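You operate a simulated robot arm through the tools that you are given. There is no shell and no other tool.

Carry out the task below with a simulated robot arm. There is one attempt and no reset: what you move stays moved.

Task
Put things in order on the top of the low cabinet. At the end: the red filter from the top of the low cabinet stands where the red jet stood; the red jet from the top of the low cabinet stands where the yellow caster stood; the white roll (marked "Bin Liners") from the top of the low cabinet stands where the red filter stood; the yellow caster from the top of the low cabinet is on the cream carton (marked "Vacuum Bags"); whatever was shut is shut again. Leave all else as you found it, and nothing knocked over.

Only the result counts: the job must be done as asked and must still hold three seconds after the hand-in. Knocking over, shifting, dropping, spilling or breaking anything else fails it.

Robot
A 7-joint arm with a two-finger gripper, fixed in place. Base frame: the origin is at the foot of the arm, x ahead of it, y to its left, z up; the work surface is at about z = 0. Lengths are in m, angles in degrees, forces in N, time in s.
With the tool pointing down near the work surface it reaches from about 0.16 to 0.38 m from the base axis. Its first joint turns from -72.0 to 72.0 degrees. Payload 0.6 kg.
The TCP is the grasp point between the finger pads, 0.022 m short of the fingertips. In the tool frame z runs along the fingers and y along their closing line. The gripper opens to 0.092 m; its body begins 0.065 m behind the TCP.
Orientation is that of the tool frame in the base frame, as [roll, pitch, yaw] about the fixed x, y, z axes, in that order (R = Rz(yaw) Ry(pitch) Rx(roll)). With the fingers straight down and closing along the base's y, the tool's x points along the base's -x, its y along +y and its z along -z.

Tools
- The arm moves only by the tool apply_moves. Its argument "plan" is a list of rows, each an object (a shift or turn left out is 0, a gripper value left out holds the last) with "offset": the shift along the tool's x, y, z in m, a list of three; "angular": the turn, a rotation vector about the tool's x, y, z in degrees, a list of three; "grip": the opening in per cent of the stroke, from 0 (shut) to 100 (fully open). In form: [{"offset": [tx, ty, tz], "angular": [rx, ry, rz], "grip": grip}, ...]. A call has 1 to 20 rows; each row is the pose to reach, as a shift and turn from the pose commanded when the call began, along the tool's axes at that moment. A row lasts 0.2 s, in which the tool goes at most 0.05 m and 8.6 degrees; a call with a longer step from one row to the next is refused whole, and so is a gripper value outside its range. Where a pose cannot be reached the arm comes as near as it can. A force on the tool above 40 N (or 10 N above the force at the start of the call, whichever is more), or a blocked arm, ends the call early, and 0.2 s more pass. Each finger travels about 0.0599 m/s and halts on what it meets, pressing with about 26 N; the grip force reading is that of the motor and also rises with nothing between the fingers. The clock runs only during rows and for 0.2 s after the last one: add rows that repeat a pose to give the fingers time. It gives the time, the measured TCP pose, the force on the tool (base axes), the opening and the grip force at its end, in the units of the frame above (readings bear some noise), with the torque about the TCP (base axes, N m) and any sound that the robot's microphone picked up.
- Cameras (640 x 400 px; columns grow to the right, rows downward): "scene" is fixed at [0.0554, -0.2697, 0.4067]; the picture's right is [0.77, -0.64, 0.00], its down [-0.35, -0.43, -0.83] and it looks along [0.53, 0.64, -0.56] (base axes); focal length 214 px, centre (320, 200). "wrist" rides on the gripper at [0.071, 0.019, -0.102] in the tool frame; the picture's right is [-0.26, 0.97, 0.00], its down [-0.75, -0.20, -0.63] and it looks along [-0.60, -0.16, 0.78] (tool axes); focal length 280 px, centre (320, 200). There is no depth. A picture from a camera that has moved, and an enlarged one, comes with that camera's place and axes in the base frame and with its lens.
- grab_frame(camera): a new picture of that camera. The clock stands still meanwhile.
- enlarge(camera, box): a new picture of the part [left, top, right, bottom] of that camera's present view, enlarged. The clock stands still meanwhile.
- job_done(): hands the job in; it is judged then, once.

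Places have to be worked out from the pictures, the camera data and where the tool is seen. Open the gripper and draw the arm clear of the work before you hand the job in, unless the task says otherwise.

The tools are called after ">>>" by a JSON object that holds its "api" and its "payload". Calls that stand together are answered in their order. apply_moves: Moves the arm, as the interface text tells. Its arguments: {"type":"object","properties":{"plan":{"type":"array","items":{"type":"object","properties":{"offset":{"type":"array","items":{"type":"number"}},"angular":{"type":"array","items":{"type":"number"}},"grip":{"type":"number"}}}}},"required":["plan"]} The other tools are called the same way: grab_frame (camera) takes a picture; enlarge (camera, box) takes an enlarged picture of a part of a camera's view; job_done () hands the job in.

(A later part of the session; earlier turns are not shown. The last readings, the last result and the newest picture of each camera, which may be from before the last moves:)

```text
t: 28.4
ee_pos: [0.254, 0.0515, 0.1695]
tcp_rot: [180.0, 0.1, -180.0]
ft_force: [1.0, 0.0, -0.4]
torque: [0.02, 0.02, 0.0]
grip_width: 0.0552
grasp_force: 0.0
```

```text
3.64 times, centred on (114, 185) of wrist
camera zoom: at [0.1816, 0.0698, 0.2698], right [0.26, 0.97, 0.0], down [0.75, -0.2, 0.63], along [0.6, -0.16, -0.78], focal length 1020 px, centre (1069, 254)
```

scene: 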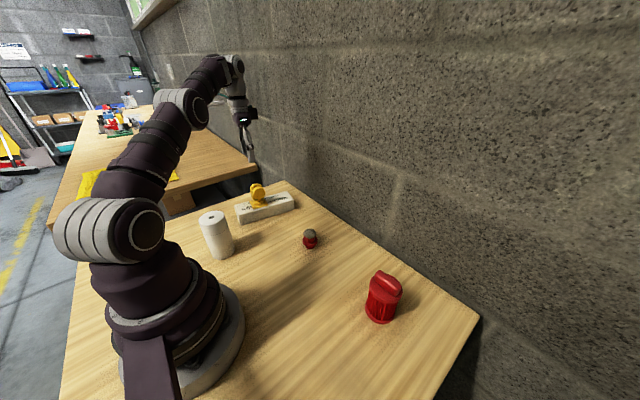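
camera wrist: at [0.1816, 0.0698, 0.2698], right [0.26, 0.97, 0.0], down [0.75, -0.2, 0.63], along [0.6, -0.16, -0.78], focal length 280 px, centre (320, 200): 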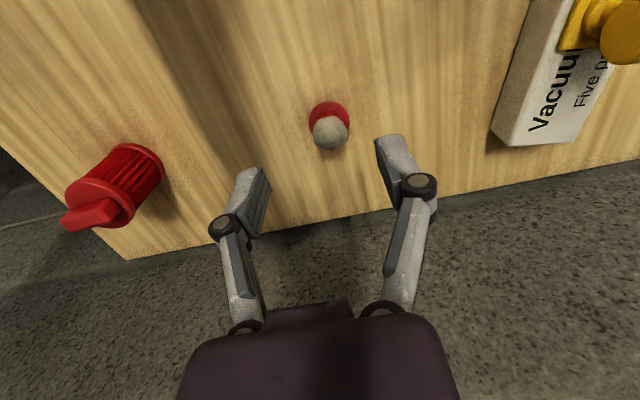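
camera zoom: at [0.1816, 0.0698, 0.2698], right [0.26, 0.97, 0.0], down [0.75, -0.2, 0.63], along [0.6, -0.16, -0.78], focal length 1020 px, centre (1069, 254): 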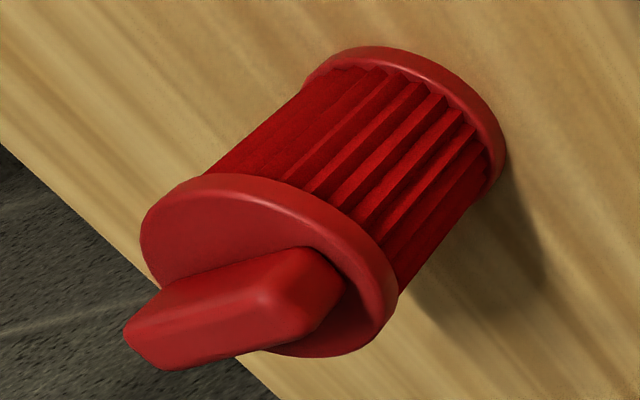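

The jet is about 50 mm tall, with its flange (Ø≈39 mm) at z≈0.012-0.02 and its grey head (Ø≈31 mm) widest at z≈0.037; it stands at ≈ (0.2875, 0.0495). I'll move above it and check alignment.

>>> {"api": "apply_moves", "payload": {"plan": [{"offset": [-0.012, -0.001, 0.01]}, {"offset": [-0.024, -0.002, 0.03]}, {"offset": [-0.0335, -0.002, 0.05]}, {"offset": [-0.0335, -0.002, 0.075]}, {"offset": [-0.0335, -0.002, 0.085]}, {"offset": [-0.0335, -0.002, 0.085]}]}}

>>> {"api": "grab_frame", "payload": {"camera": "wrist"}}

>>> {"api": "enlarge", "payload": {"camera": "scene", "box": [260, 180, 372, 260]}}

```text
t: 29.8
ee_pos: [0.2862, 0.0474, 0.085]
tcp_rot: [-179.9, 0.0, 180.0]
ft_force: [-0.3, 0.4, -0.2]
torque: [0.02, 0.03, 0.03]
grip_width: 0.0553
grasp_force: 0.1
```

```text
taken
camera wrist: at [0.2152, 0.0662, 0.1851], right [0.26, 0.97, 0.0], down [0.75, -0.2, 0.62], along [0.6, -0.16, -0.78], focal length 280 px, centre (320, 200)
```

wrist: 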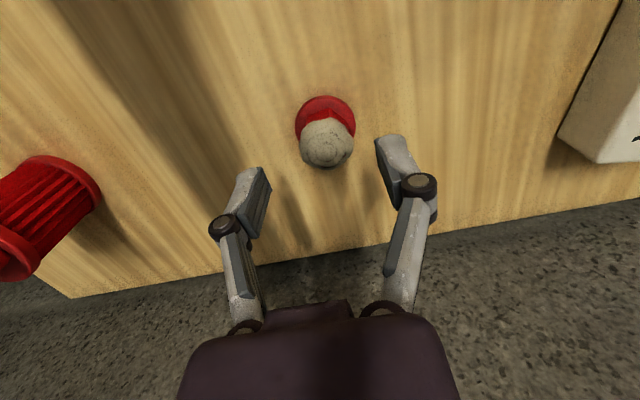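

```text
5.00 times, centred on (316, 220) of scene
camera zoom: at [0.0554, -0.2697, 0.4067], right [0.77, -0.64, 0.0], down [-0.35, -0.43, -0.83], along [0.53, 0.64, -0.56], focal length 1072 px, centre (340, 100)
```

zoom: 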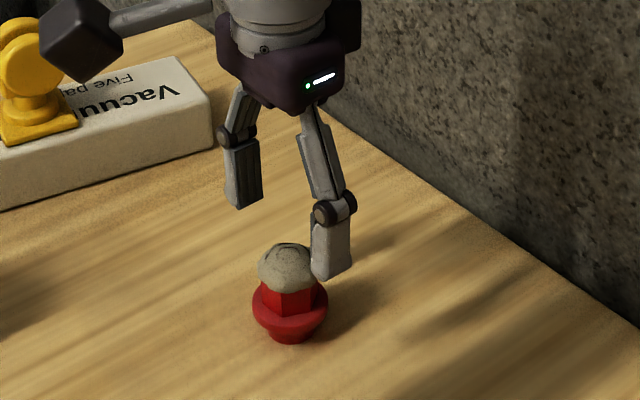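

I need about +3 mm in y. I'll correct that and go down to z≈0.045.

>>> {"api": "apply_moves", "payload": {"plan": [{"offset": [-0.001, 0.003, 0.01]}, {"offset": [-0.001, 0.003, 0.022]}, {"offset": [-0.001, 0.003, 0.034]}, {"offset": [-0.001, 0.003, 0.04]}, {"offset": [-0.001, 0.003, 0.04]}]}}

>>> {"api": "grab_frame", "payload": {"camera": "wrist"}}

>>> {"api": "enlarge", "payload": {"camera": "scene", "box": [270, 190, 350, 250]}}

```text
t: 31.0
ee_pos: [0.289, 0.0514, 0.0445]
tcp_rot: [180.0, 0.1, -180.0]
ft_force: [-0.6, 0.8, 0.1]
torque: [0.0, 0.0, -0.01]
grip_width: 0.0553
grasp_force: 0.1
```

```text
taken
camera wrist: at [0.2164, 0.07, 0.1448], right [0.26, 0.97, 0.0], down [0.75, -0.2, 0.62], along [0.6, -0.16, -0.78], focal length 280 px, centre (320, 200)
```

wrist: 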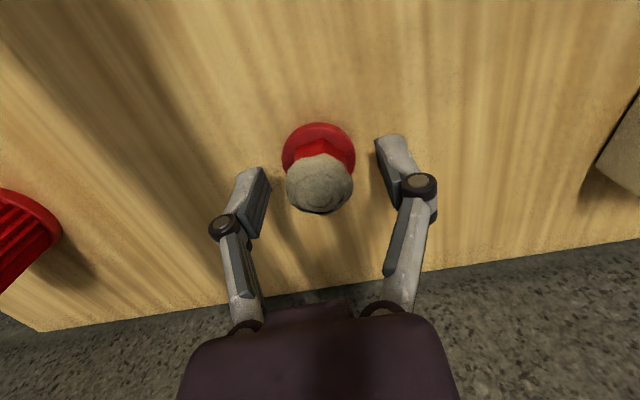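

```text
6.67 times, centred on (310, 220) of scene
camera zoom: at [0.0554, -0.2697, 0.4067], right [0.77, -0.64, 0.0], down [-0.35, -0.43, -0.83], along [0.53, 0.64, -0.56], focal length 1430 px, centre (387, 67)
```

zoom: 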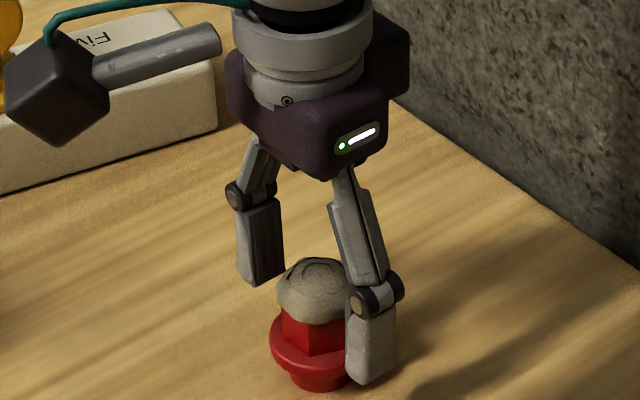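

The grey head is right at the grasp point (319,183). Closing now.

>>> {"api": "apply_moves", "payload": {"plan": [{"offset": [0, 0, 0], "grip": 0}, {"offset": [0, 0, 0], "grip": 0}, {"offset": [0, 0, 0], "grip": 0}, {"offset": [0, 0, 0], "grip": 0}]}}

>>> {"api": "grab_frame", "payload": {"camera": "wrist"}}

>>> {"api": "enlarge", "payload": {"camera": "scene", "box": [270, 190, 350, 250]}}

```text
t: 32.0
ee_pos: [0.2877, 0.0515, 0.0442]
tcp_rot: [180.0, 0.1, 179.9]
ft_force: [0.1, -0.2, 1.7]
torque: [-0.01, 0.03, -0.02]
grip_width: 0.0242
grasp_force: 26.0
```

```text
taken
camera wrist: at [0.2165, 0.07, 0.145], right [0.26, 0.97, 0.0], down [0.75, -0.2, 0.63], along [0.6, -0.16, -0.78], focal length 280 px, centre (320, 200)
```

wrist: 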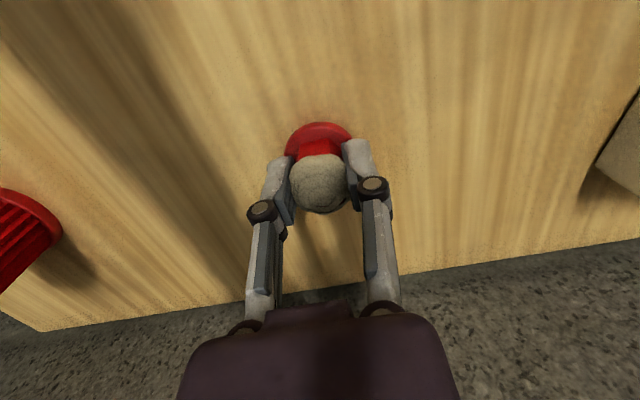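

```text
6.67 times, centred on (310, 220) of scene
camera zoom: at [0.0554, -0.2697, 0.4067], right [0.77, -0.64, 0.0], down [-0.35, -0.43, -0.83], along [0.53, 0.64, -0.56], focal length 1430 px, centre (387, 67)
```

zoom: 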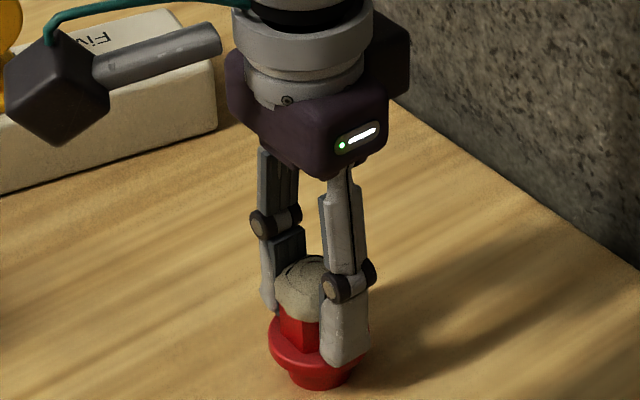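

Closed at 24.2 mm (on the hex flats). I'll lift slowly by 10 mm and check.

>>> {"api": "apply_moves", "payload": {"plan": [{"offset": [0, 0, -0.002], "grip": 0}, {"offset": [0, 0, -0.004], "grip": 0}, {"offset": [0, 0, -0.006], "grip": 0}, {"offset": [0, 0, -0.008], "grip": 0}, {"offset": [0, 0, -0.01], "grip": 0}, {"offset": [0, 0, -0.01], "grip": 0}]}}

>>> {"api": "enlarge", "payload": {"camera": "scene", "box": [270, 190, 350, 250]}}

>>> {"api": "grab_frame", "payload": {"camera": "wrist"}}

```text
t: 33.4
ee_pos: [0.2879, 0.0508, 0.0548]
tcp_rot: [180.0, 0.0, -180.0]
ft_force: [0.0, -0.3, -0.4]
torque: [-0.02, -0.03, 0.03]
grip_width: 0.0242
grasp_force: 25.7
```

```text
6.67 times, centred on (310, 220) of scene
camera zoom: at [0.0554, -0.2697, 0.4067], right [0.77, -0.64, 0.0], down [-0.35, -0.43, -0.83], along [0.53, 0.64, -0.56], focal length 1430 px, centre (387, 67)
```

zoom: 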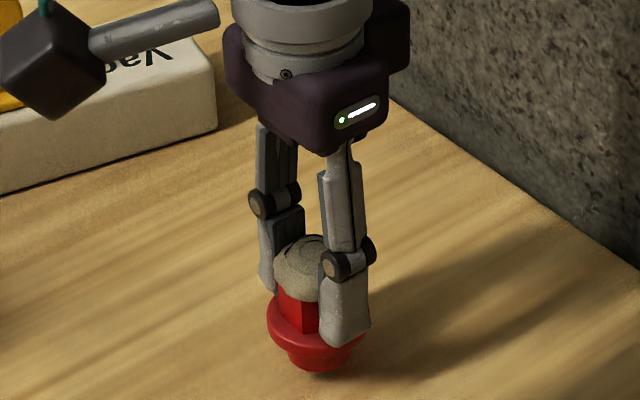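

```text
taken
camera wrist: at [0.2163, 0.0697, 0.1553], right [0.26, 0.97, 0.0], down [0.75, -0.2, 0.63], along [0.6, -0.16, -0.78], focal length 280 px, centre (320, 200)
```

wrist: 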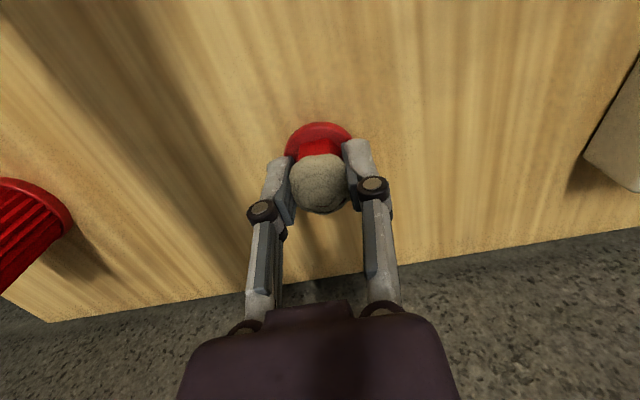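

The jet is held upright. I'll lift to z≈0.155 and carry it to over the caster's old spot (0.1694, -0.150).

>>> {"api": "apply_moves", "payload": {"plan": [{"offset": [0, 0, -0.01]}, {"offset": [0, 0, -0.03]}, {"offset": [0, 0, -0.05]}, {"offset": [0, 0, -0.075]}, {"offset": [0, 0, -0.1]}, {"offset": [0.008, -0.013, -0.1]}, {"offset": [0.02, -0.034, -0.1]}, {"offset": [0.032, -0.055, -0.1]}, {"offset": [0.045, -0.077, -0.1]}, {"offset": [0.058, -0.099, -0.1]}, {"offset": [0.071, -0.121, -0.1]}, {"offset": [0.084, -0.143, -0.1]}, {"offset": [0.097, -0.165, -0.1]}, {"offset": [0.107, -0.183, -0.1]}, {"offset": [0.114, -0.195, -0.1]}, {"offset": [0.118, -0.201, -0.1]}, {"offset": [0.118, -0.201, -0.1]}]}}

>>> {"api": "grab_frame", "payload": {"camera": "wrist"}}

>>> {"api": "grab_frame", "payload": {"camera": "scene"}}

```text
t: 37.0
ee_pos: [0.1703, -0.1501, 0.1527]
tcp_rot: [179.8, 0.0, -179.9]
ft_force: [0.5, 0.1, -0.9]
torque: [0.02, 0.04, 0.02]
grip_width: 0.0239
grasp_force: 26.4
```

```text
taken
camera wrist: at [0.0984, -0.1318, 0.2543], right [0.26, 0.97, 0.0], down [0.75, -0.2, 0.62], along [0.6, -0.16, -0.78], focal length 280 px, centre (320, 200)
```

wrist: 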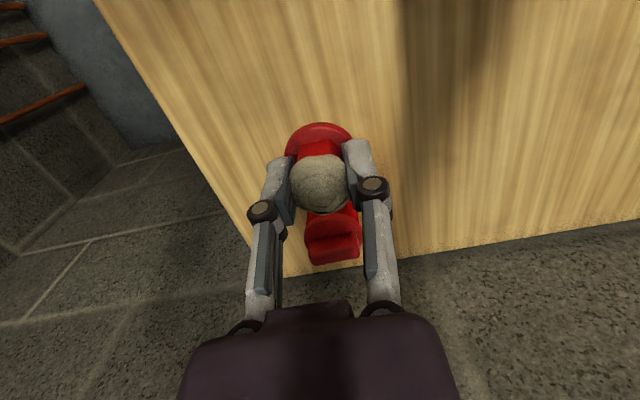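

```text
taken
```

scene: 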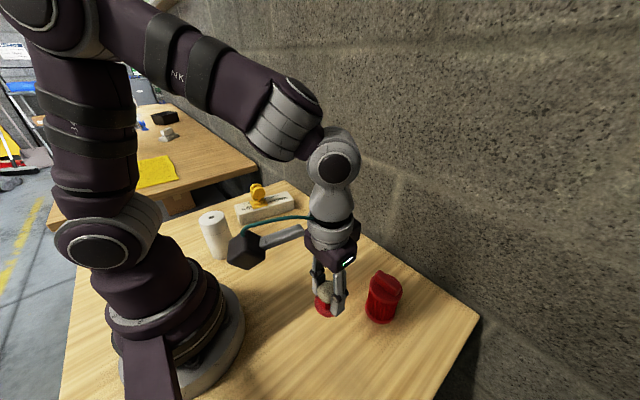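

The jet is over the target spot. I'll descend to just above the surface.

>>> {"api": "apply_moves", "payload": {"plan": [{"offset": [0, 0, 0.015]}, {"offset": [0, 0, 0.035]}, {"offset": [0, 0, 0.055]}, {"offset": [0, 0, 0.075]}, {"offset": [0, 0, 0.09]}, {"offset": [0, 0, 0.1]}, {"offset": [0, 0, 0.105]}, {"offset": [0, 0, 0.105]}]}}

>>> {"api": "enlarge", "payload": {"camera": "scene", "box": [280, 290, 376, 360]}}

```text
t: 38.8
ee_pos: [0.1698, -0.1494, 0.0495]
tcp_rot: [-179.9, 0.0, -180.0]
ft_force: [0.5, -0.1, 0.4]
torque: [-0.01, 0.02, 0.04]
grip_width: 0.0239
grasp_force: 26.8
```

```text
5.71 times, centred on (328, 325) of scene
camera zoom: at [0.0554, -0.2697, 0.4066], right [0.77, -0.64, 0.0], down [-0.35, -0.43, -0.83], along [0.53, 0.64, -0.56], focal length 1226 px, centre (274, -514)
```

zoom: 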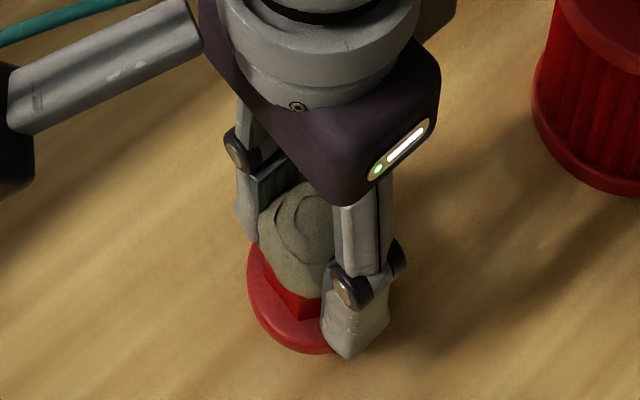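

About 5 mm remain. I'll lower 3.5 mm and read the force.

>>> {"api": "apply_moves", "payload": {"plan": [{"offset": [0, 0, 0.002]}, {"offset": [0, 0, 0.0035]}, {"offset": [0, 0, 0.0035]}]}}

```text
t: 39.6
ee_pos: [0.1702, -0.1504, 0.047]
tcp_rot: [-180.0, 0.0, 180.0]
ft_force: [0.8, 0.3, -0.5]
torque: [-0.02, -0.03, 0.03]
grip_width: 0.0241
grasp_force: 25.6
```

No contact yet; I'll lower in further 1 mm steps.

>>> {"api": "apply_moves", "payload": {"plan": [{"offset": [0, 0, 0.001]}, {"offset": [0, 0, 0.001]}]}}

>>> {"api": "apply_moves", "payload": {"plan": [{"offset": [0, 0, 0.001]}, {"offset": [0, 0, 0.001]}]}}

```text
t: 40.2
ee_pos: [0.1699, -0.15, 0.0442]
tcp_rot: [180.0, 0.0, 180.0]
ft_force: [0.2, -0.6, -1.0]
torque: [0.0, 0.02, -0.01]
grip_width: 0.0239
grasp_force: 26.3
```

```text
t: 40.8
ee_pos: [0.1701, -0.1514, 0.0436]
tcp_rot: [180.0, 0.0, 179.9]
ft_force: [-2.8, 0.9, 14.7]
torque: [0.12, 0.11, 0.0]
grip_width: 0.0239
grasp_force: 26.0
```

Contact (14.7 N). I'll back off 0.7 mm and open gradually.

>>> {"api": "apply_moves", "payload": {"plan": [{"offset": [0, 0, -0.0007]}, {"offset": [0, 0, -0.0007]}, {"offset": [0, 0, -0.0007], "grip": 28}, {"offset": [0, 0, -0.0007], "grip": 34}, {"offset": [0, 0, -0.0007], "grip": 45}, {"offset": [0, 0, -0.0007], "grip": 60}, {"offset": [0, 0, -0.0007], "grip": 60}]}}

>>> {"api": "grab_frame", "payload": {"camera": "wrist"}}

>>> {"api": "enlarge", "payload": {"camera": "scene", "box": [280, 290, 376, 360]}}

```text
t: 42.4
ee_pos: [0.1699, -0.1493, 0.0453]
tcp_rot: [180.0, -0.1, -179.9]
ft_force: [0.6, 0.3, 0.4]
torque: [0.0, 0.0, -0.01]
grip_width: 0.055
grasp_force: 0.0
```

```text
taken
camera wrist: at [0.0982, -0.131, 0.1454], right [0.26, 0.97, 0.0], down [0.75, -0.2, 0.63], along [0.6, -0.16, -0.78], focal length 280 px, centre (320, 200)
```

wrist: 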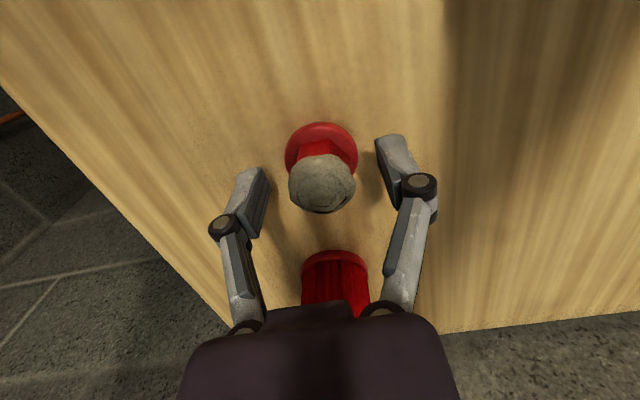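

```text
5.71 times, centred on (328, 325) of scene
camera zoom: at [0.0554, -0.2697, 0.4067], right [0.77, -0.64, 0.0], down [-0.35, -0.43, -0.83], along [0.53, 0.64, -0.56], focal length 1226 px, centre (274, -514)
```

zoom: 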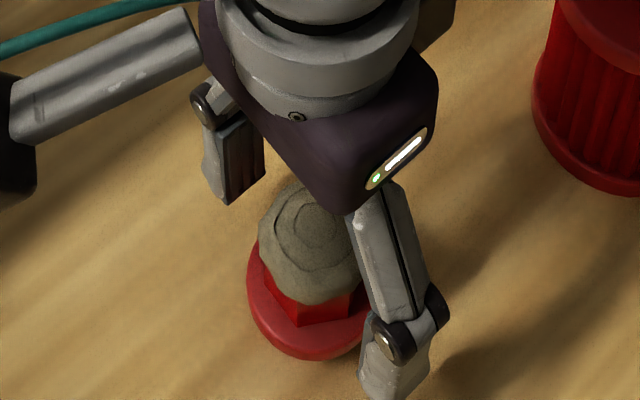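

The jet is released and upright at the caster's old spot. I'll raise the hand straight up.

>>> {"api": "apply_moves", "payload": {"plan": [{"offset": [0, 0, -0.01]}, {"offset": [0, 0, -0.03]}, {"offset": [0, 0, -0.06]}, {"offset": [0, 0, -0.09]}, {"offset": [0, 0, -0.12]}, {"offset": [0, 0, -0.15]}, {"offset": [0, 0, -0.15]}]}}

>>> {"api": "grab_frame", "payload": {"camera": "wrist"}}

>>> {"api": "enlarge", "payload": {"camera": "scene", "box": [290, 250, 418, 360]}}

```text
t: 44.0
ee_pos: [0.1705, -0.1486, 0.1965]
tcp_rot: [180.0, 0.1, 179.9]
ft_force: [0.0, 0.0, -0.6]
torque: [0.05, 0.01, 0.0]
grip_width: 0.0553
grasp_force: 0.2
```

```text
taken
camera wrist: at [0.0987, -0.1304, 0.2963], right [0.26, 0.96, 0.0], down [0.75, -0.2, 0.62], along [0.6, -0.16, -0.78], focal length 280 px, centre (320, 200)
```

wrist: 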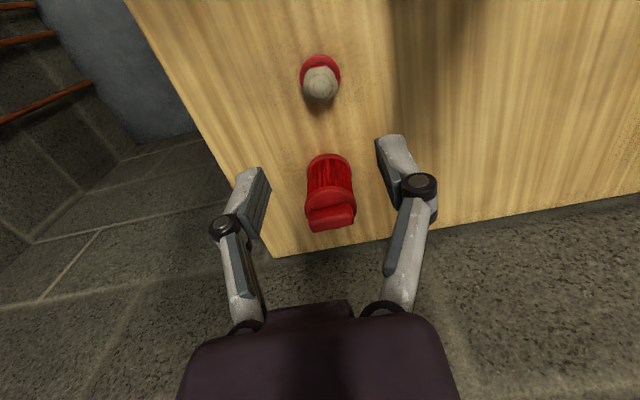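

```text
3.64 times, centred on (354, 305) of scene
camera zoom: at [0.0554, -0.2697, 0.4067], right [0.77, -0.64, 0.0], down [-0.35, -0.43, -0.83], along [0.53, 0.64, -0.56], focal length 780 px, centre (196, -182)
```

zoom: 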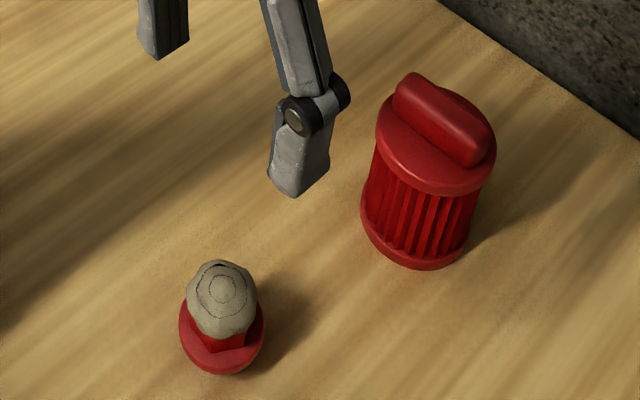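

Both views look good. Now I'll measure the filter with enlarged views.

>>> {"api": "enlarge", "payload": {"camera": "wrist", "box": [282, 140, 378, 240]}}

>>> {"api": "enlarge", "payload": {"camera": "scene", "box": [350, 262, 420, 332]}}

>>> {"api": "enlarge", "payload": {"camera": "wrist", "box": [280, 40, 360, 110]}}

```text
4.00 times, centred on (330, 190) of wrist
camera zoom: at [0.0987, -0.1304, 0.2963], right [0.26, 0.96, 0.0], down [0.75, -0.2, 0.62], along [0.6, -0.16, -0.78], focal length 1122 px, centre (280, 240)
```

zoom: 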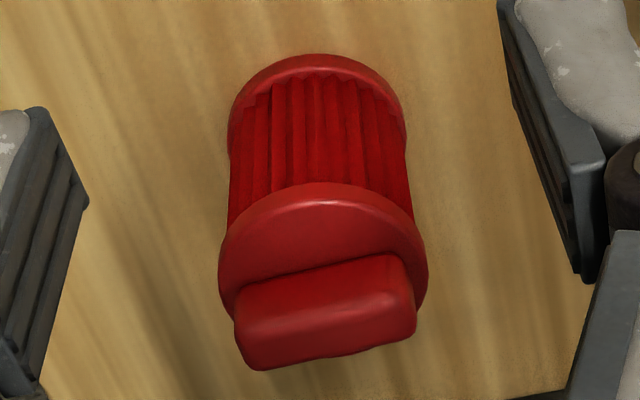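

```text
5.71 times, centred on (385, 297) of scene
camera zoom: at [0.0554, -0.2697, 0.4067], right [0.77, -0.64, 0.0], down [-0.35, -0.43, -0.83], along [0.53, 0.64, -0.56], focal length 1226 px, centre (-51, -354)
```

zoom: 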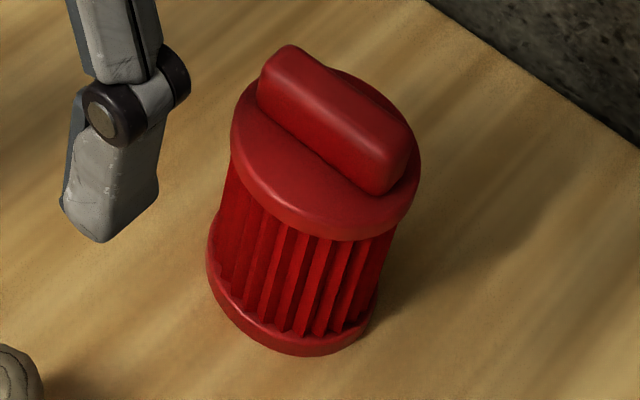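

```text
5.71 times, centred on (320, 75) of wrist
camera zoom: at [0.0987, -0.1304, 0.2963], right [0.26, 0.96, 0.0], down [0.75, -0.2, 0.62], along [0.6, -0.16, -0.78], focal length 1602 px, centre (320, 914)
```

zoom: 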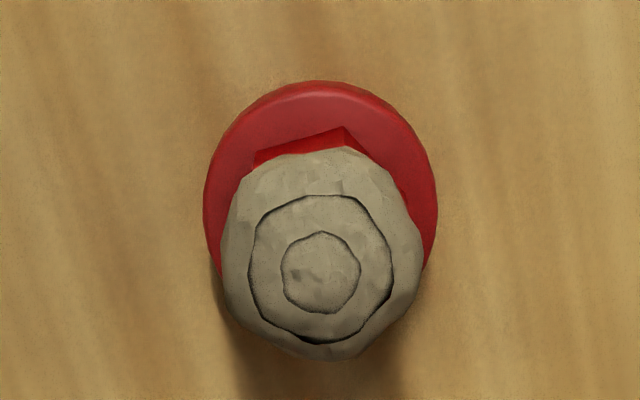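

The filter stands at ≈ (0.285, -0.169), with its top disc (Ø≈55 mm) at z≈0.07 and the handle on top reaching ≈0.088. I'll open wide and hover above it.

>>> {"api": "apply_moves", "payload": {"plan": [{"offset": [-0.02, -0.004, 0], "grip": 95}, {"offset": [-0.045, -0.008, 0], "grip": 95}, {"offset": [-0.07, -0.012, 0.005], "grip": 95}, {"offset": [-0.095, -0.017, 0.015], "grip": 95}, {"offset": [-0.1145, -0.0204, 0.025], "grip": 95}, {"offset": [-0.1145, -0.0204, 0.0365], "grip": 95}, {"offset": [-0.1145, -0.0204, 0.0365], "grip": 95}]}}

>>> {"api": "grab_frame", "payload": {"camera": "wrist"}}

>>> {"api": "grab_frame", "payload": {"camera": "scene"}}

```text
t: 45.6
ee_pos: [0.2848, -0.1701, 0.1577]
tcp_rot: [-180.0, 0.0, 180.0]
ft_force: [0.2, 0.4, 0.3]
torque: [0.0, 0.02, 0.02]
grip_width: 0.0873
grasp_force: 0.0
```

```text
taken
camera wrist: at [0.2135, -0.1517, 0.2589], right [0.26, 0.96, 0.0], down [0.75, -0.2, 0.63], along [0.6, -0.16, -0.78], focal length 280 px, centre (320, 200)
```

wrist: 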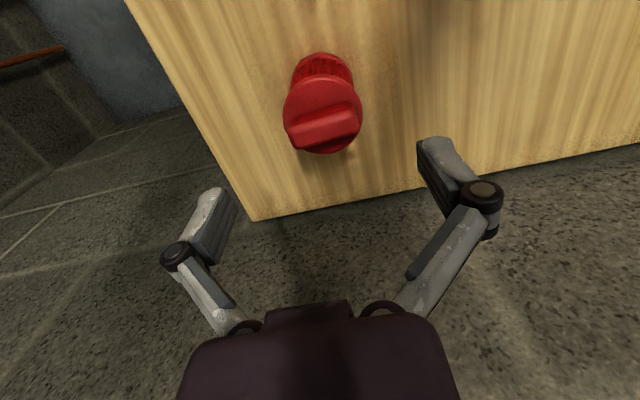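

```text
taken
```

scene: 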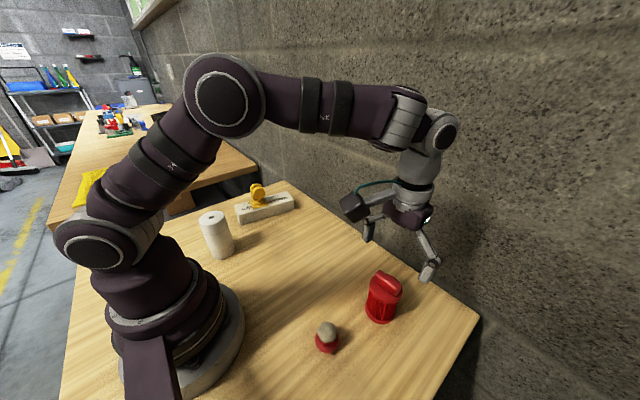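

The hand is centred over the filter to within about 2 mm. I'll descend to z≈0.066, with the pads around the top disc.

>>> {"api": "apply_moves", "payload": {"plan": [{"offset": [0, 0.0015, 0.02]}, {"offset": [0, 0.0015, 0.045]}, {"offset": [0, 0.0015, 0.065]}, {"offset": [0, 0.0015, 0.082]}, {"offset": [0, 0.0015, 0.091]}, {"offset": [0, 0.0015, 0.091]}]}}

>>> {"api": "grab_frame", "payload": {"camera": "wrist"}}

>>> {"api": "enlarge", "payload": {"camera": "scene", "box": [320, 220, 448, 330]}}

```text
t: 47.0
ee_pos: [0.2845, -0.1692, 0.0661]
tcp_rot: [-180.0, 0.1, -180.0]
ft_force: [0.7, -0.5, -0.2]
torque: [0.01, 0.03, -0.01]
grip_width: 0.0874
grasp_force: 0.0
```

```text
taken
camera wrist: at [0.213, -0.1499, 0.1674], right [0.26, 0.97, 0.0], down [0.75, -0.2, 0.62], along [0.6, -0.16, -0.78], focal length 280 px, centre (320, 200)
```

wrist: 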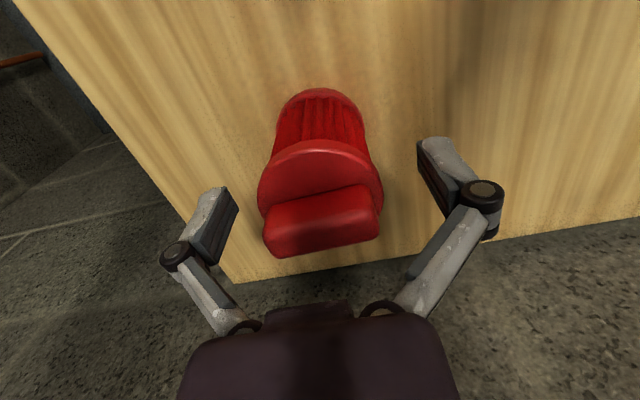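

```text
3.64 times, centred on (384, 275) of scene
camera zoom: at [0.0554, -0.2697, 0.4067], right [0.77, -0.64, 0.0], down [-0.35, -0.43, -0.83], along [0.53, 0.64, -0.56], focal length 780 px, centre (87, -73)
```

zoom: 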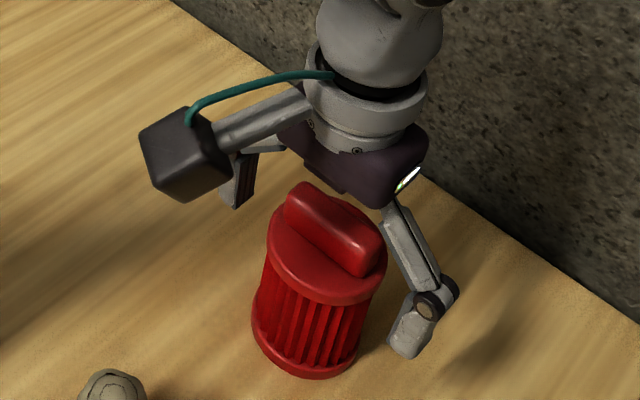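

The filter is centred between the fingers. Closing now.

>>> {"api": "apply_moves", "payload": {"plan": [{"offset": [0, 0, 0.002], "grip": 70}, {"offset": [0, 0, 0.002], "grip": 50}, {"offset": [0, 0, 0.002], "grip": 30}, {"offset": [0, 0, 0.002], "grip": 10}, {"offset": [0, 0, 0.002], "grip": 0}, {"offset": [0, 0, 0.002], "grip": 0}]}}

>>> {"api": "grab_frame", "payload": {"camera": "wrist"}}

>>> {"api": "enlarge", "payload": {"camera": "scene", "box": [320, 220, 448, 330]}}

```text
t: 48.4
ee_pos: [0.2845, -0.1701, 0.0654]
tcp_rot: [180.0, -0.1, 180.0]
ft_force: [0.5, -1.2, 6.5]
torque: [0.01, -0.03, -0.03]
grip_width: 0.0553
grasp_force: 25.9
```

```text
taken
camera wrist: at [0.2132, -0.1499, 0.166], right [0.26, 0.97, 0.0], down [0.75, -0.2, 0.63], along [0.6, -0.16, -0.78], focal length 280 px, centre (320, 200)
```

wrist: 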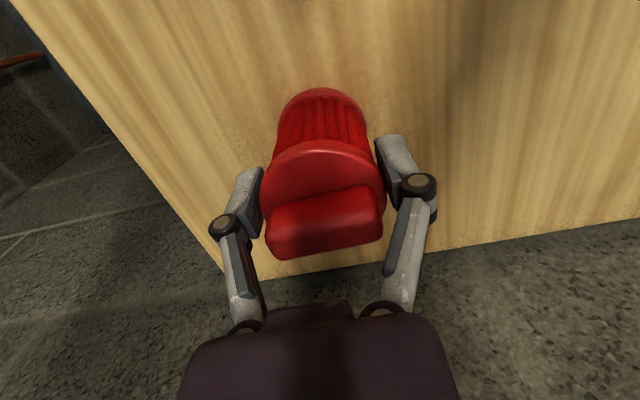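

```text
3.64 times, centred on (384, 275) of scene
camera zoom: at [0.0554, -0.2697, 0.4067], right [0.77, -0.64, 0.0], down [-0.35, -0.43, -0.83], along [0.53, 0.64, -0.56], focal length 780 px, centre (87, -73)
```

zoom: 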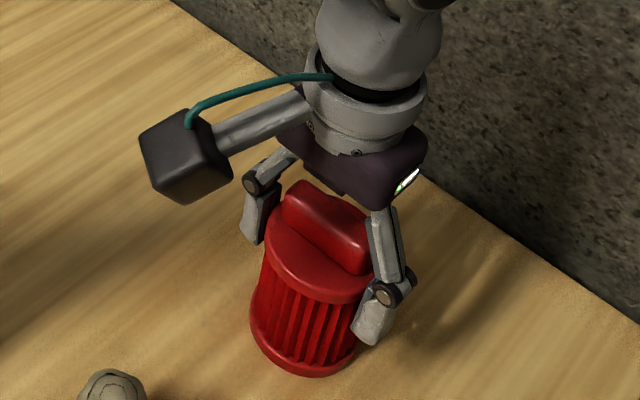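

Gripped at 55.3 mm. I'll lift slowly by 10 mm and check.

>>> {"api": "apply_moves", "payload": {"plan": [{"offset": [0, 0, -0.002], "grip": 0}, {"offset": [0, 0, -0.004], "grip": 0}, {"offset": [0, 0, -0.006], "grip": 0}, {"offset": [0, 0, -0.008], "grip": 0}, {"offset": [0, 0, -0.01], "grip": 0}, {"offset": [0, 0, -0.012], "grip": 0}, {"offset": [0, 0, -0.012], "grip": 0}]}}

>>> {"api": "enlarge", "payload": {"camera": "scene", "box": [320, 220, 448, 330]}}

>>> {"api": "grab_frame", "payload": {"camera": "wrist"}}

```text
t: 50.0
ee_pos: [0.2847, -0.169, 0.0775]
tcp_rot: [180.0, -0.1, -180.0]
ft_force: [-0.1, -0.2, -0.5]
torque: [0.02, 0.02, -0.02]
grip_width: 0.0549
grasp_force: 26.6
```

```text
3.64 times, centred on (384, 275) of scene
camera zoom: at [0.0554, -0.2697, 0.4066], right [0.77, -0.64, 0.0], down [-0.35, -0.43, -0.83], along [0.53, 0.64, -0.56], focal length 780 px, centre (87, -73)
```

zoom: 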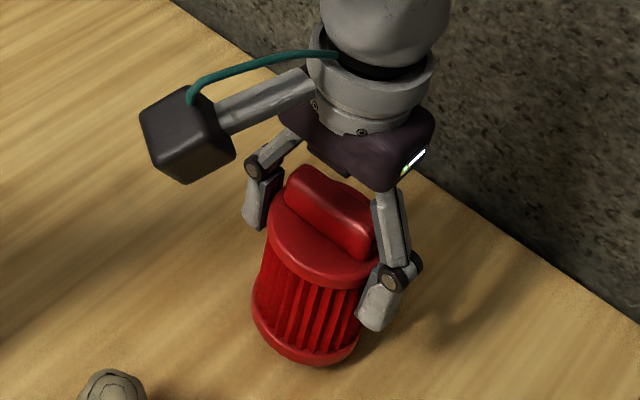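

```text
taken
camera wrist: at [0.2127, -0.1499, 0.1781], right [0.26, 0.97, 0.0], down [0.75, -0.2, 0.62], along [0.6, -0.16, -0.78], focal length 280 px, centre (320, 200)
```

wrist: 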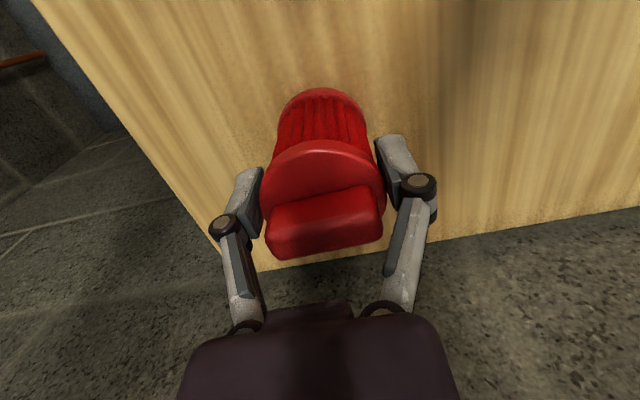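

The filter is held upright. I'll lift further and carry it in +y to the jet's old spot (0.2875, 0.0495).

>>> {"api": "apply_moves", "payload": {"plan": [{"offset": [0, 0, -0.01]}, {"offset": [0, 0, -0.025]}, {"offset": [0, 0, -0.045]}, {"offset": [0, 0, -0.06]}, {"offset": [0, 0.008, -0.065]}, {"offset": [0, 0.022, -0.065]}, {"offset": [-0.001, 0.042, -0.065]}, {"offset": [-0.001, 0.062, -0.065]}, {"offset": [-0.001, 0.082, -0.065]}, {"offset": [-0.001, 0.102, -0.065]}, {"offset": [-0.002, 0.122, -0.065]}, {"offset": [-0.002, 0.142, -0.065]}, {"offset": [-0.002, 0.162, -0.065]}, {"offset": [-0.003, 0.182, -0.065]}, {"offset": [-0.003, 0.2, -0.065]}, {"offset": [-0.003, 0.212, -0.065]}, {"offset": [-0.003, 0.219, -0.065]}, {"offset": [-0.003, 0.219, -0.065]}]}}

>>> {"api": "grab_frame", "payload": {"camera": "wrist"}}

>>> {"api": "grab_frame", "payload": {"camera": "scene"}}

```text
t: 53.8
ee_pos: [0.2872, 0.051, 0.1418]
tcp_rot: [-179.9, 0.0, -179.9]
ft_force: [-0.5, -0.1, -0.9]
torque: [0.0, 0.0, 0.01]
grip_width: 0.0549
grasp_force: 25.6
```

```text
taken
camera wrist: at [0.2158, 0.0695, 0.243], right [0.26, 0.96, 0.0], down [0.75, -0.2, 0.63], along [0.6, -0.16, -0.78], focal length 280 px, centre (320, 200)
```

wrist: 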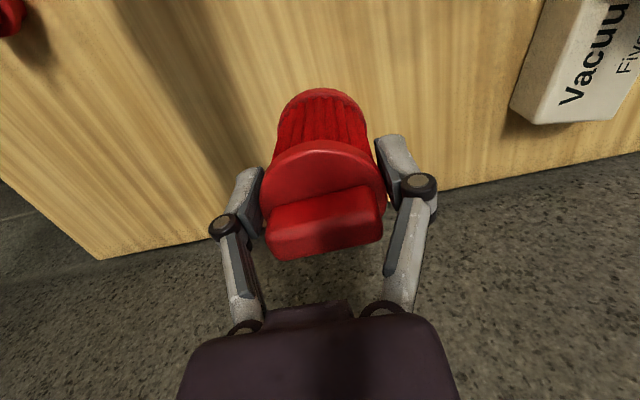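

```text
taken
```

scene: 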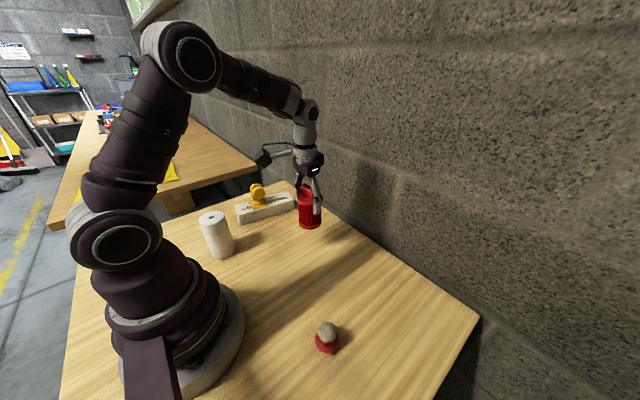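

The filter is over the jet's old spot. I'll lower it to a few mm above the surface.

>>> {"api": "apply_moves", "payload": {"plan": [{"offset": [0, -0.001, 0.01]}, {"offset": [0, -0.001, 0.025]}, {"offset": [0, -0.001, 0.042]}, {"offset": [0, -0.001, 0.057]}, {"offset": [0, -0.001, 0.067]}, {"offset": [0, -0.001, 0.072]}, {"offset": [0, -0.001, 0.072]}]}}

>>> {"api": "apply_moves", "payload": {"plan": [{"offset": [0, 0, 0.001]}, {"offset": [0, 0, 0.002]}, {"offset": [0, 0, 0.002]}]}}

```text
t: 55.4
ee_pos: [0.2868, 0.0495, 0.0696]
tcp_rot: [-180.0, 0.0, -179.9]
ft_force: [-0.5, 1.3, -1.3]
torque: [-0.04, 0.02, -0.02]
grip_width: 0.0552
grasp_force: 26.5
```

```text
t: 56.2
ee_pos: [0.2861, 0.0491, 0.0687]
tcp_rot: [180.0, 0.1, 180.0]
ft_force: [0.1, -0.3, -0.8]
torque: [0.01, -0.02, 0.02]
grip_width: 0.055
grasp_force: 25.7
```

No contact yet; I'll lower in 1 mm steps.

>>> {"api": "apply_moves", "payload": {"plan": [{"offset": [0, 0, 0.001]}, {"offset": [0, 0, 0.001]}]}}

>>> {"api": "apply_moves", "payload": {"plan": [{"offset": [0, 0, 0.001]}, {"offset": [0, 0, 0.001]}]}}

```text
t: 56.8
ee_pos: [0.2884, 0.0489, 0.0664]
tcp_rot: [-180.0, 0.0, 180.0]
ft_force: [-0.2, 0.1, -0.3]
torque: [0.0, 0.01, 0.0]
grip_width: 0.0548
grasp_force: 26.5
```

```text
t: 57.4
ee_pos: [0.2871, 0.0505, 0.0659]
tcp_rot: [-179.9, 0.0, -180.0]
ft_force: [0.2, -0.2, -1.3]
torque: [0.03, 0.0, -0.04]
grip_width: 0.0552
grasp_force: 25.6
```

>>> {"api": "apply_moves", "payload": {"plan": [{"offset": [0, 0, 0.001]}, {"offset": [0, 0, 0.001]}]}}

>>> {"api": "enlarge", "payload": {"camera": "scene", "box": [270, 180, 350, 240]}}

```text
t: 58.0
ee_pos: [0.2869, 0.0484, 0.066]
tcp_rot: [179.9, 0.0, -180.0]
ft_force: [-1.1, -0.2, 4.7]
torque: [-0.04, 0.03, 0.0]
grip_width: 0.0553
grasp_force: 26.0
```

```text
6.67 times, centred on (310, 210) of scene
camera zoom: at [0.0554, -0.2697, 0.4067], right [0.77, -0.64, 0.0], down [-0.35, -0.43, -0.83], along [0.53, 0.64, -0.55], focal length 1430 px, centre (387, 133)
```

zoom: 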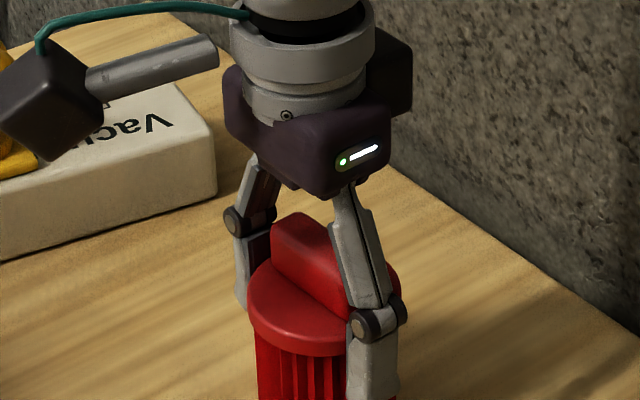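

Light contact at 4.7 N — the filter is standing. I'll open gradually.

>>> {"api": "apply_moves", "payload": {"plan": [{"offset": [0, 0, 0]}, {"offset": [0, 0, 0], "grip": 62}, {"offset": [0, 0, 0], "grip": 68}, {"offset": [0, 0, 0], "grip": 80}, {"offset": [0, 0, 0], "grip": 95}, {"offset": [0, 0, 0], "grip": 95}]}}

>>> {"api": "grab_frame", "payload": {"camera": "wrist"}}

>>> {"api": "grab_frame", "payload": {"camera": "scene"}}

```text
t: 59.4
ee_pos: [0.2865, 0.0487, 0.0646]
tcp_rot: [179.9, 0.0, -180.0]
ft_force: [-0.3, 0.6, 0.0]
torque: [0.04, -0.02, 0.01]
grip_width: 0.0874
grasp_force: 0.0
```

```text
taken
camera wrist: at [0.2157, 0.0679, 0.1661], right [0.26, 0.97, 0.0], down [0.75, -0.2, 0.62], along [0.6, -0.16, -0.78], focal length 280 px, centre (320, 200)
```

wrist: 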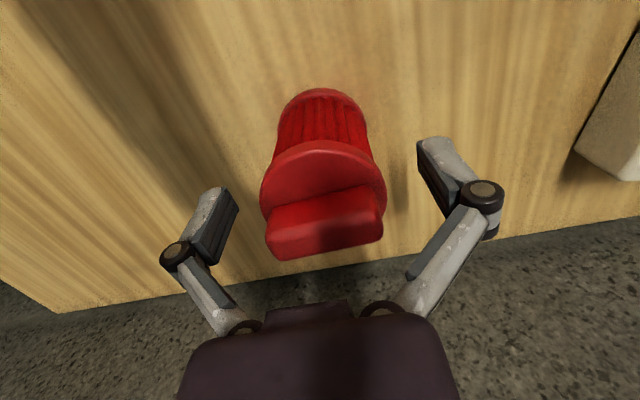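

```text
taken
```

scene: 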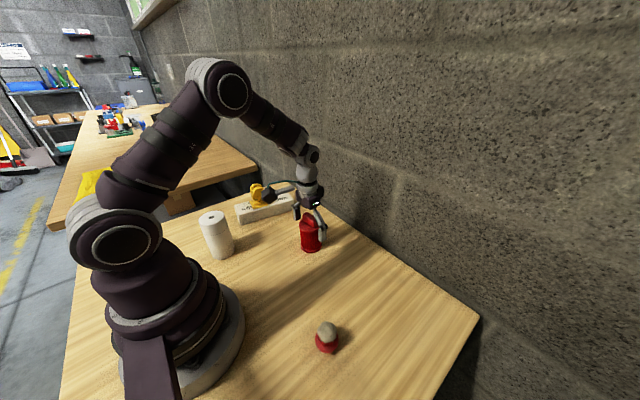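

The filter stands at the jet's old spot. I'll raise the hand straight up.

>>> {"api": "apply_moves", "payload": {"plan": [{"offset": [0, 0, -0.01]}, {"offset": [0, 0, -0.03]}, {"offset": [0, 0, -0.06]}, {"offset": [0, 0, -0.09]}, {"offset": [0, 0, -0.12]}, {"offset": [0, 0, -0.14]}, {"offset": [0, 0, -0.14]}]}}

>>> {"api": "enlarge", "payload": {"camera": "scene", "box": [180, 170, 340, 270]}}

>>> {"api": "grab_frame", "payload": {"camera": "wrist"}}

```text
t: 61.0
ee_pos: [0.2876, 0.0492, 0.2064]
tcp_rot: [-179.9, 0.0, 179.9]
ft_force: [-0.8, 0.0, 0.3]
torque: [0.0, 0.0, -0.05]
grip_width: 0.0876
grasp_force: 0.0
```

```text
4.00 times, centred on (260, 220) of scene
camera zoom: at [0.0554, -0.2697, 0.4067], right [0.77, -0.64, 0.0], down [-0.35, -0.43, -0.83], along [0.53, 0.64, -0.56], focal length 858 px, centre (560, 120)
```

zoom: 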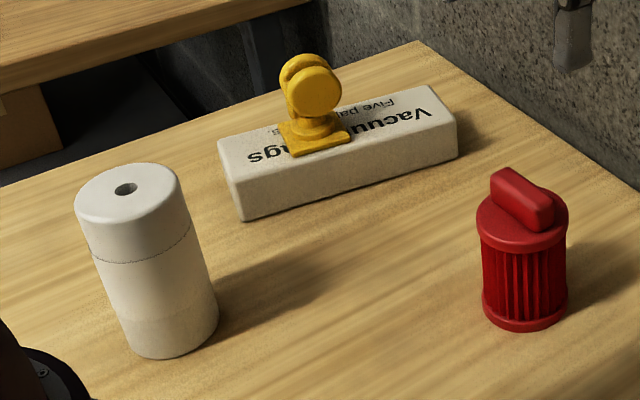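

```text
taken
camera wrist: at [0.2162, 0.0678, 0.3064], right [0.26, 0.97, 0.0], down [0.75, -0.2, 0.62], along [0.6, -0.16, -0.78], focal length 280 px, centre (320, 200)
```

wrist: 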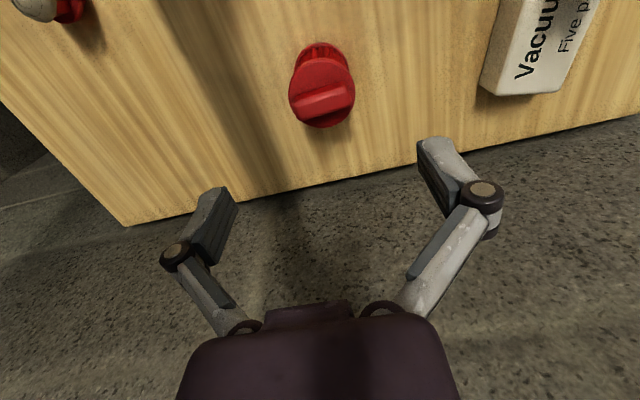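

The carton, caster and filter look right. Now I'll move near the roll (≈ (0.105, 0.174), about 110 mm tall) at a safe height and view it.

>>> {"api": "apply_moves", "payload": {"plan": [{"offset": [0.01, 0.007, -0.002]}, {"offset": [0.03, 0.021, -0.006]}, {"offset": [0.05, 0.035, -0.01]}, {"offset": [0.07, 0.049, -0.014]}, {"offset": [0.09, 0.063, -0.014]}, {"offset": [0.11, 0.077, -0.014]}, {"offset": [0.13, 0.091, -0.014]}, {"offset": [0.145, 0.102, -0.014]}, {"offset": [0.158, 0.111, -0.014]}, {"offset": [0.158, 0.111, -0.014]}]}}

>>> {"api": "grab_frame", "payload": {"camera": "wrist"}}

>>> {"api": "grab_frame", "payload": {"camera": "scene"}}

```text
t: 63.2
ee_pos: [0.1295, 0.161, 0.2195]
tcp_rot: [-179.9, 0.0, -179.9]
ft_force: [-0.5, 0.9, -0.2]
torque: [0.0, 0.02, 0.04]
grip_width: 0.0872
grasp_force: 0.1
```

```text
taken
camera wrist: at [0.0577, 0.1791, 0.3202], right [0.26, 0.97, 0.0], down [0.75, -0.2, 0.63], along [0.6, -0.16, -0.78], focal length 280 px, centre (320, 200)
```

wrist: 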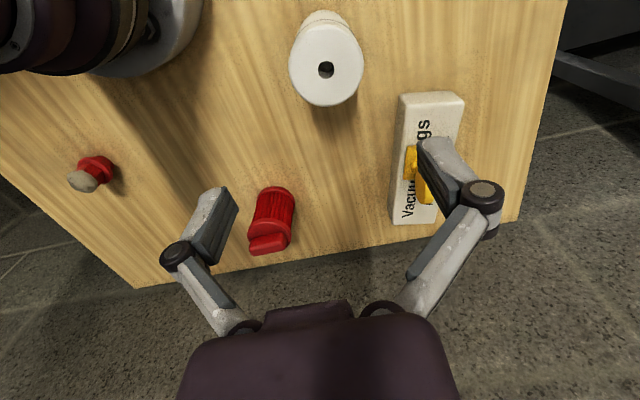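

```text
taken
```

scene: 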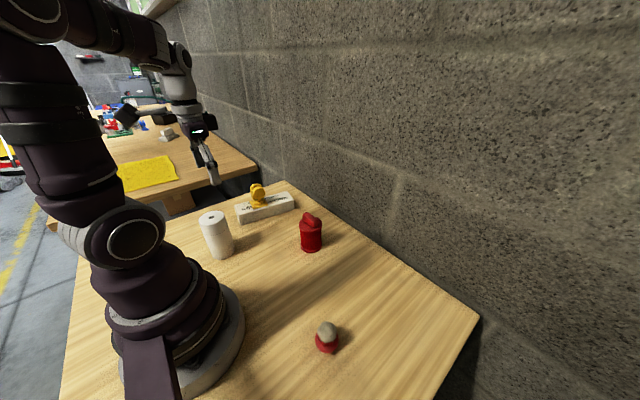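

>>> {"api": "enlarge", "payload": {"camera": "wrist", "box": [270, 0, 382, 112]}}

>>> {"api": "enlarge", "payload": {"camera": "scene", "box": [185, 200, 249, 264]}}

```text
3.57 times, centred on (326, 56) of wrist
camera zoom: at [0.0577, 0.1791, 0.3202], right [0.26, 0.97, 0.0], down [0.75, -0.2, 0.63], along [0.6, -0.16, -0.78], focal length 1001 px, centre (299, 714)
```

zoom: 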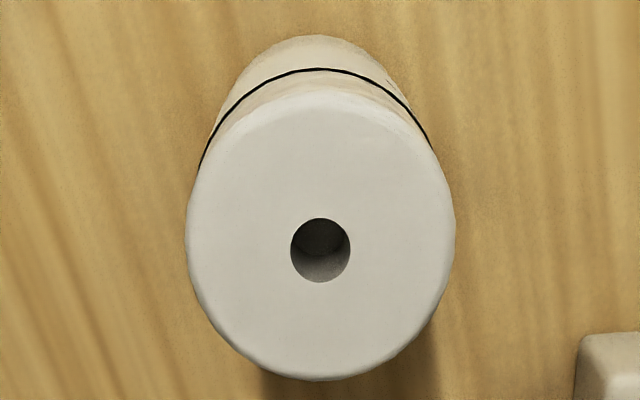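

```text
6.25 times, centred on (217, 232) of scene
camera zoom: at [0.0554, -0.2697, 0.4067], right [0.77, -0.64, 0.0], down [-0.35, -0.43, -0.83], along [0.53, 0.64, -0.56], focal length 1340 px, centre (964, 0)
```

zoom: 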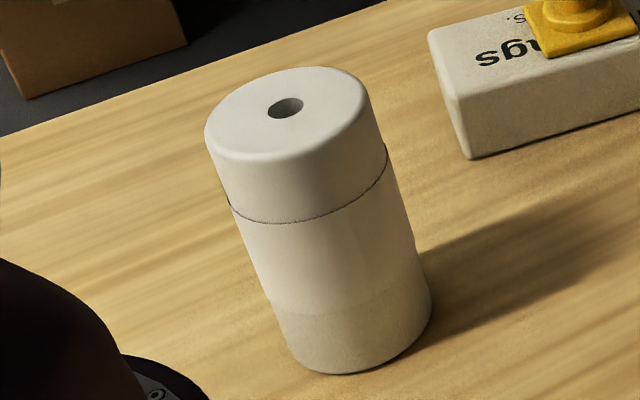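

Combining both views, the roll is at ≈ (0.109, 0.170), Ø≈54 mm, 110 mm tall. I'll move directly above it and check alignment.

>>> {"api": "apply_moves", "payload": {"plan": [{"offset": [0.008, 0.004, 0.01], "grip": 95}, {"offset": [0.016, 0.007, 0.02], "grip": 95}, {"offset": [0.0205, 0.009, 0.035], "grip": 95}, {"offset": [0.0205, 0.009, 0.05], "grip": 95}, {"offset": [0.0205, 0.009, 0.05], "grip": 95}]}}

>>> {"api": "grab_frame", "payload": {"camera": "wrist"}}

>>> {"api": "enlarge", "payload": {"camera": "scene", "box": [140, 130, 300, 270]}}

```text
t: 64.4
ee_pos: [0.1087, 0.1692, 0.1695]
tcp_rot: [180.0, 0.0, 180.0]
ft_force: [0.1, 0.6, 0.2]
torque: [-0.02, -0.01, 0.04]
grip_width: 0.0874
grasp_force: 0.0
```

```text
taken
camera wrist: at [0.0373, 0.188, 0.2699], right [0.26, 0.96, 0.0], down [0.75, -0.2, 0.63], along [0.6, -0.16, -0.78], focal length 280 px, centre (320, 200)
```

wrist: 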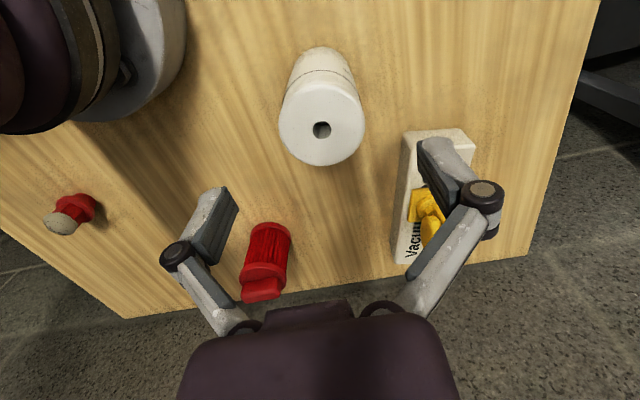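

```text
2.86 times, centred on (220, 200) of scene
camera zoom: at [0.0554, -0.2697, 0.4067], right [0.77, -0.64, 0.0], down [-0.35, -0.43, -0.83], along [0.53, 0.64, -0.56], focal length 613 px, centre (606, 200)
```

zoom: 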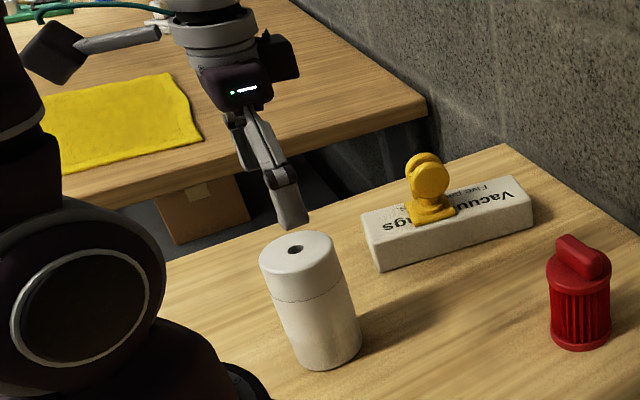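

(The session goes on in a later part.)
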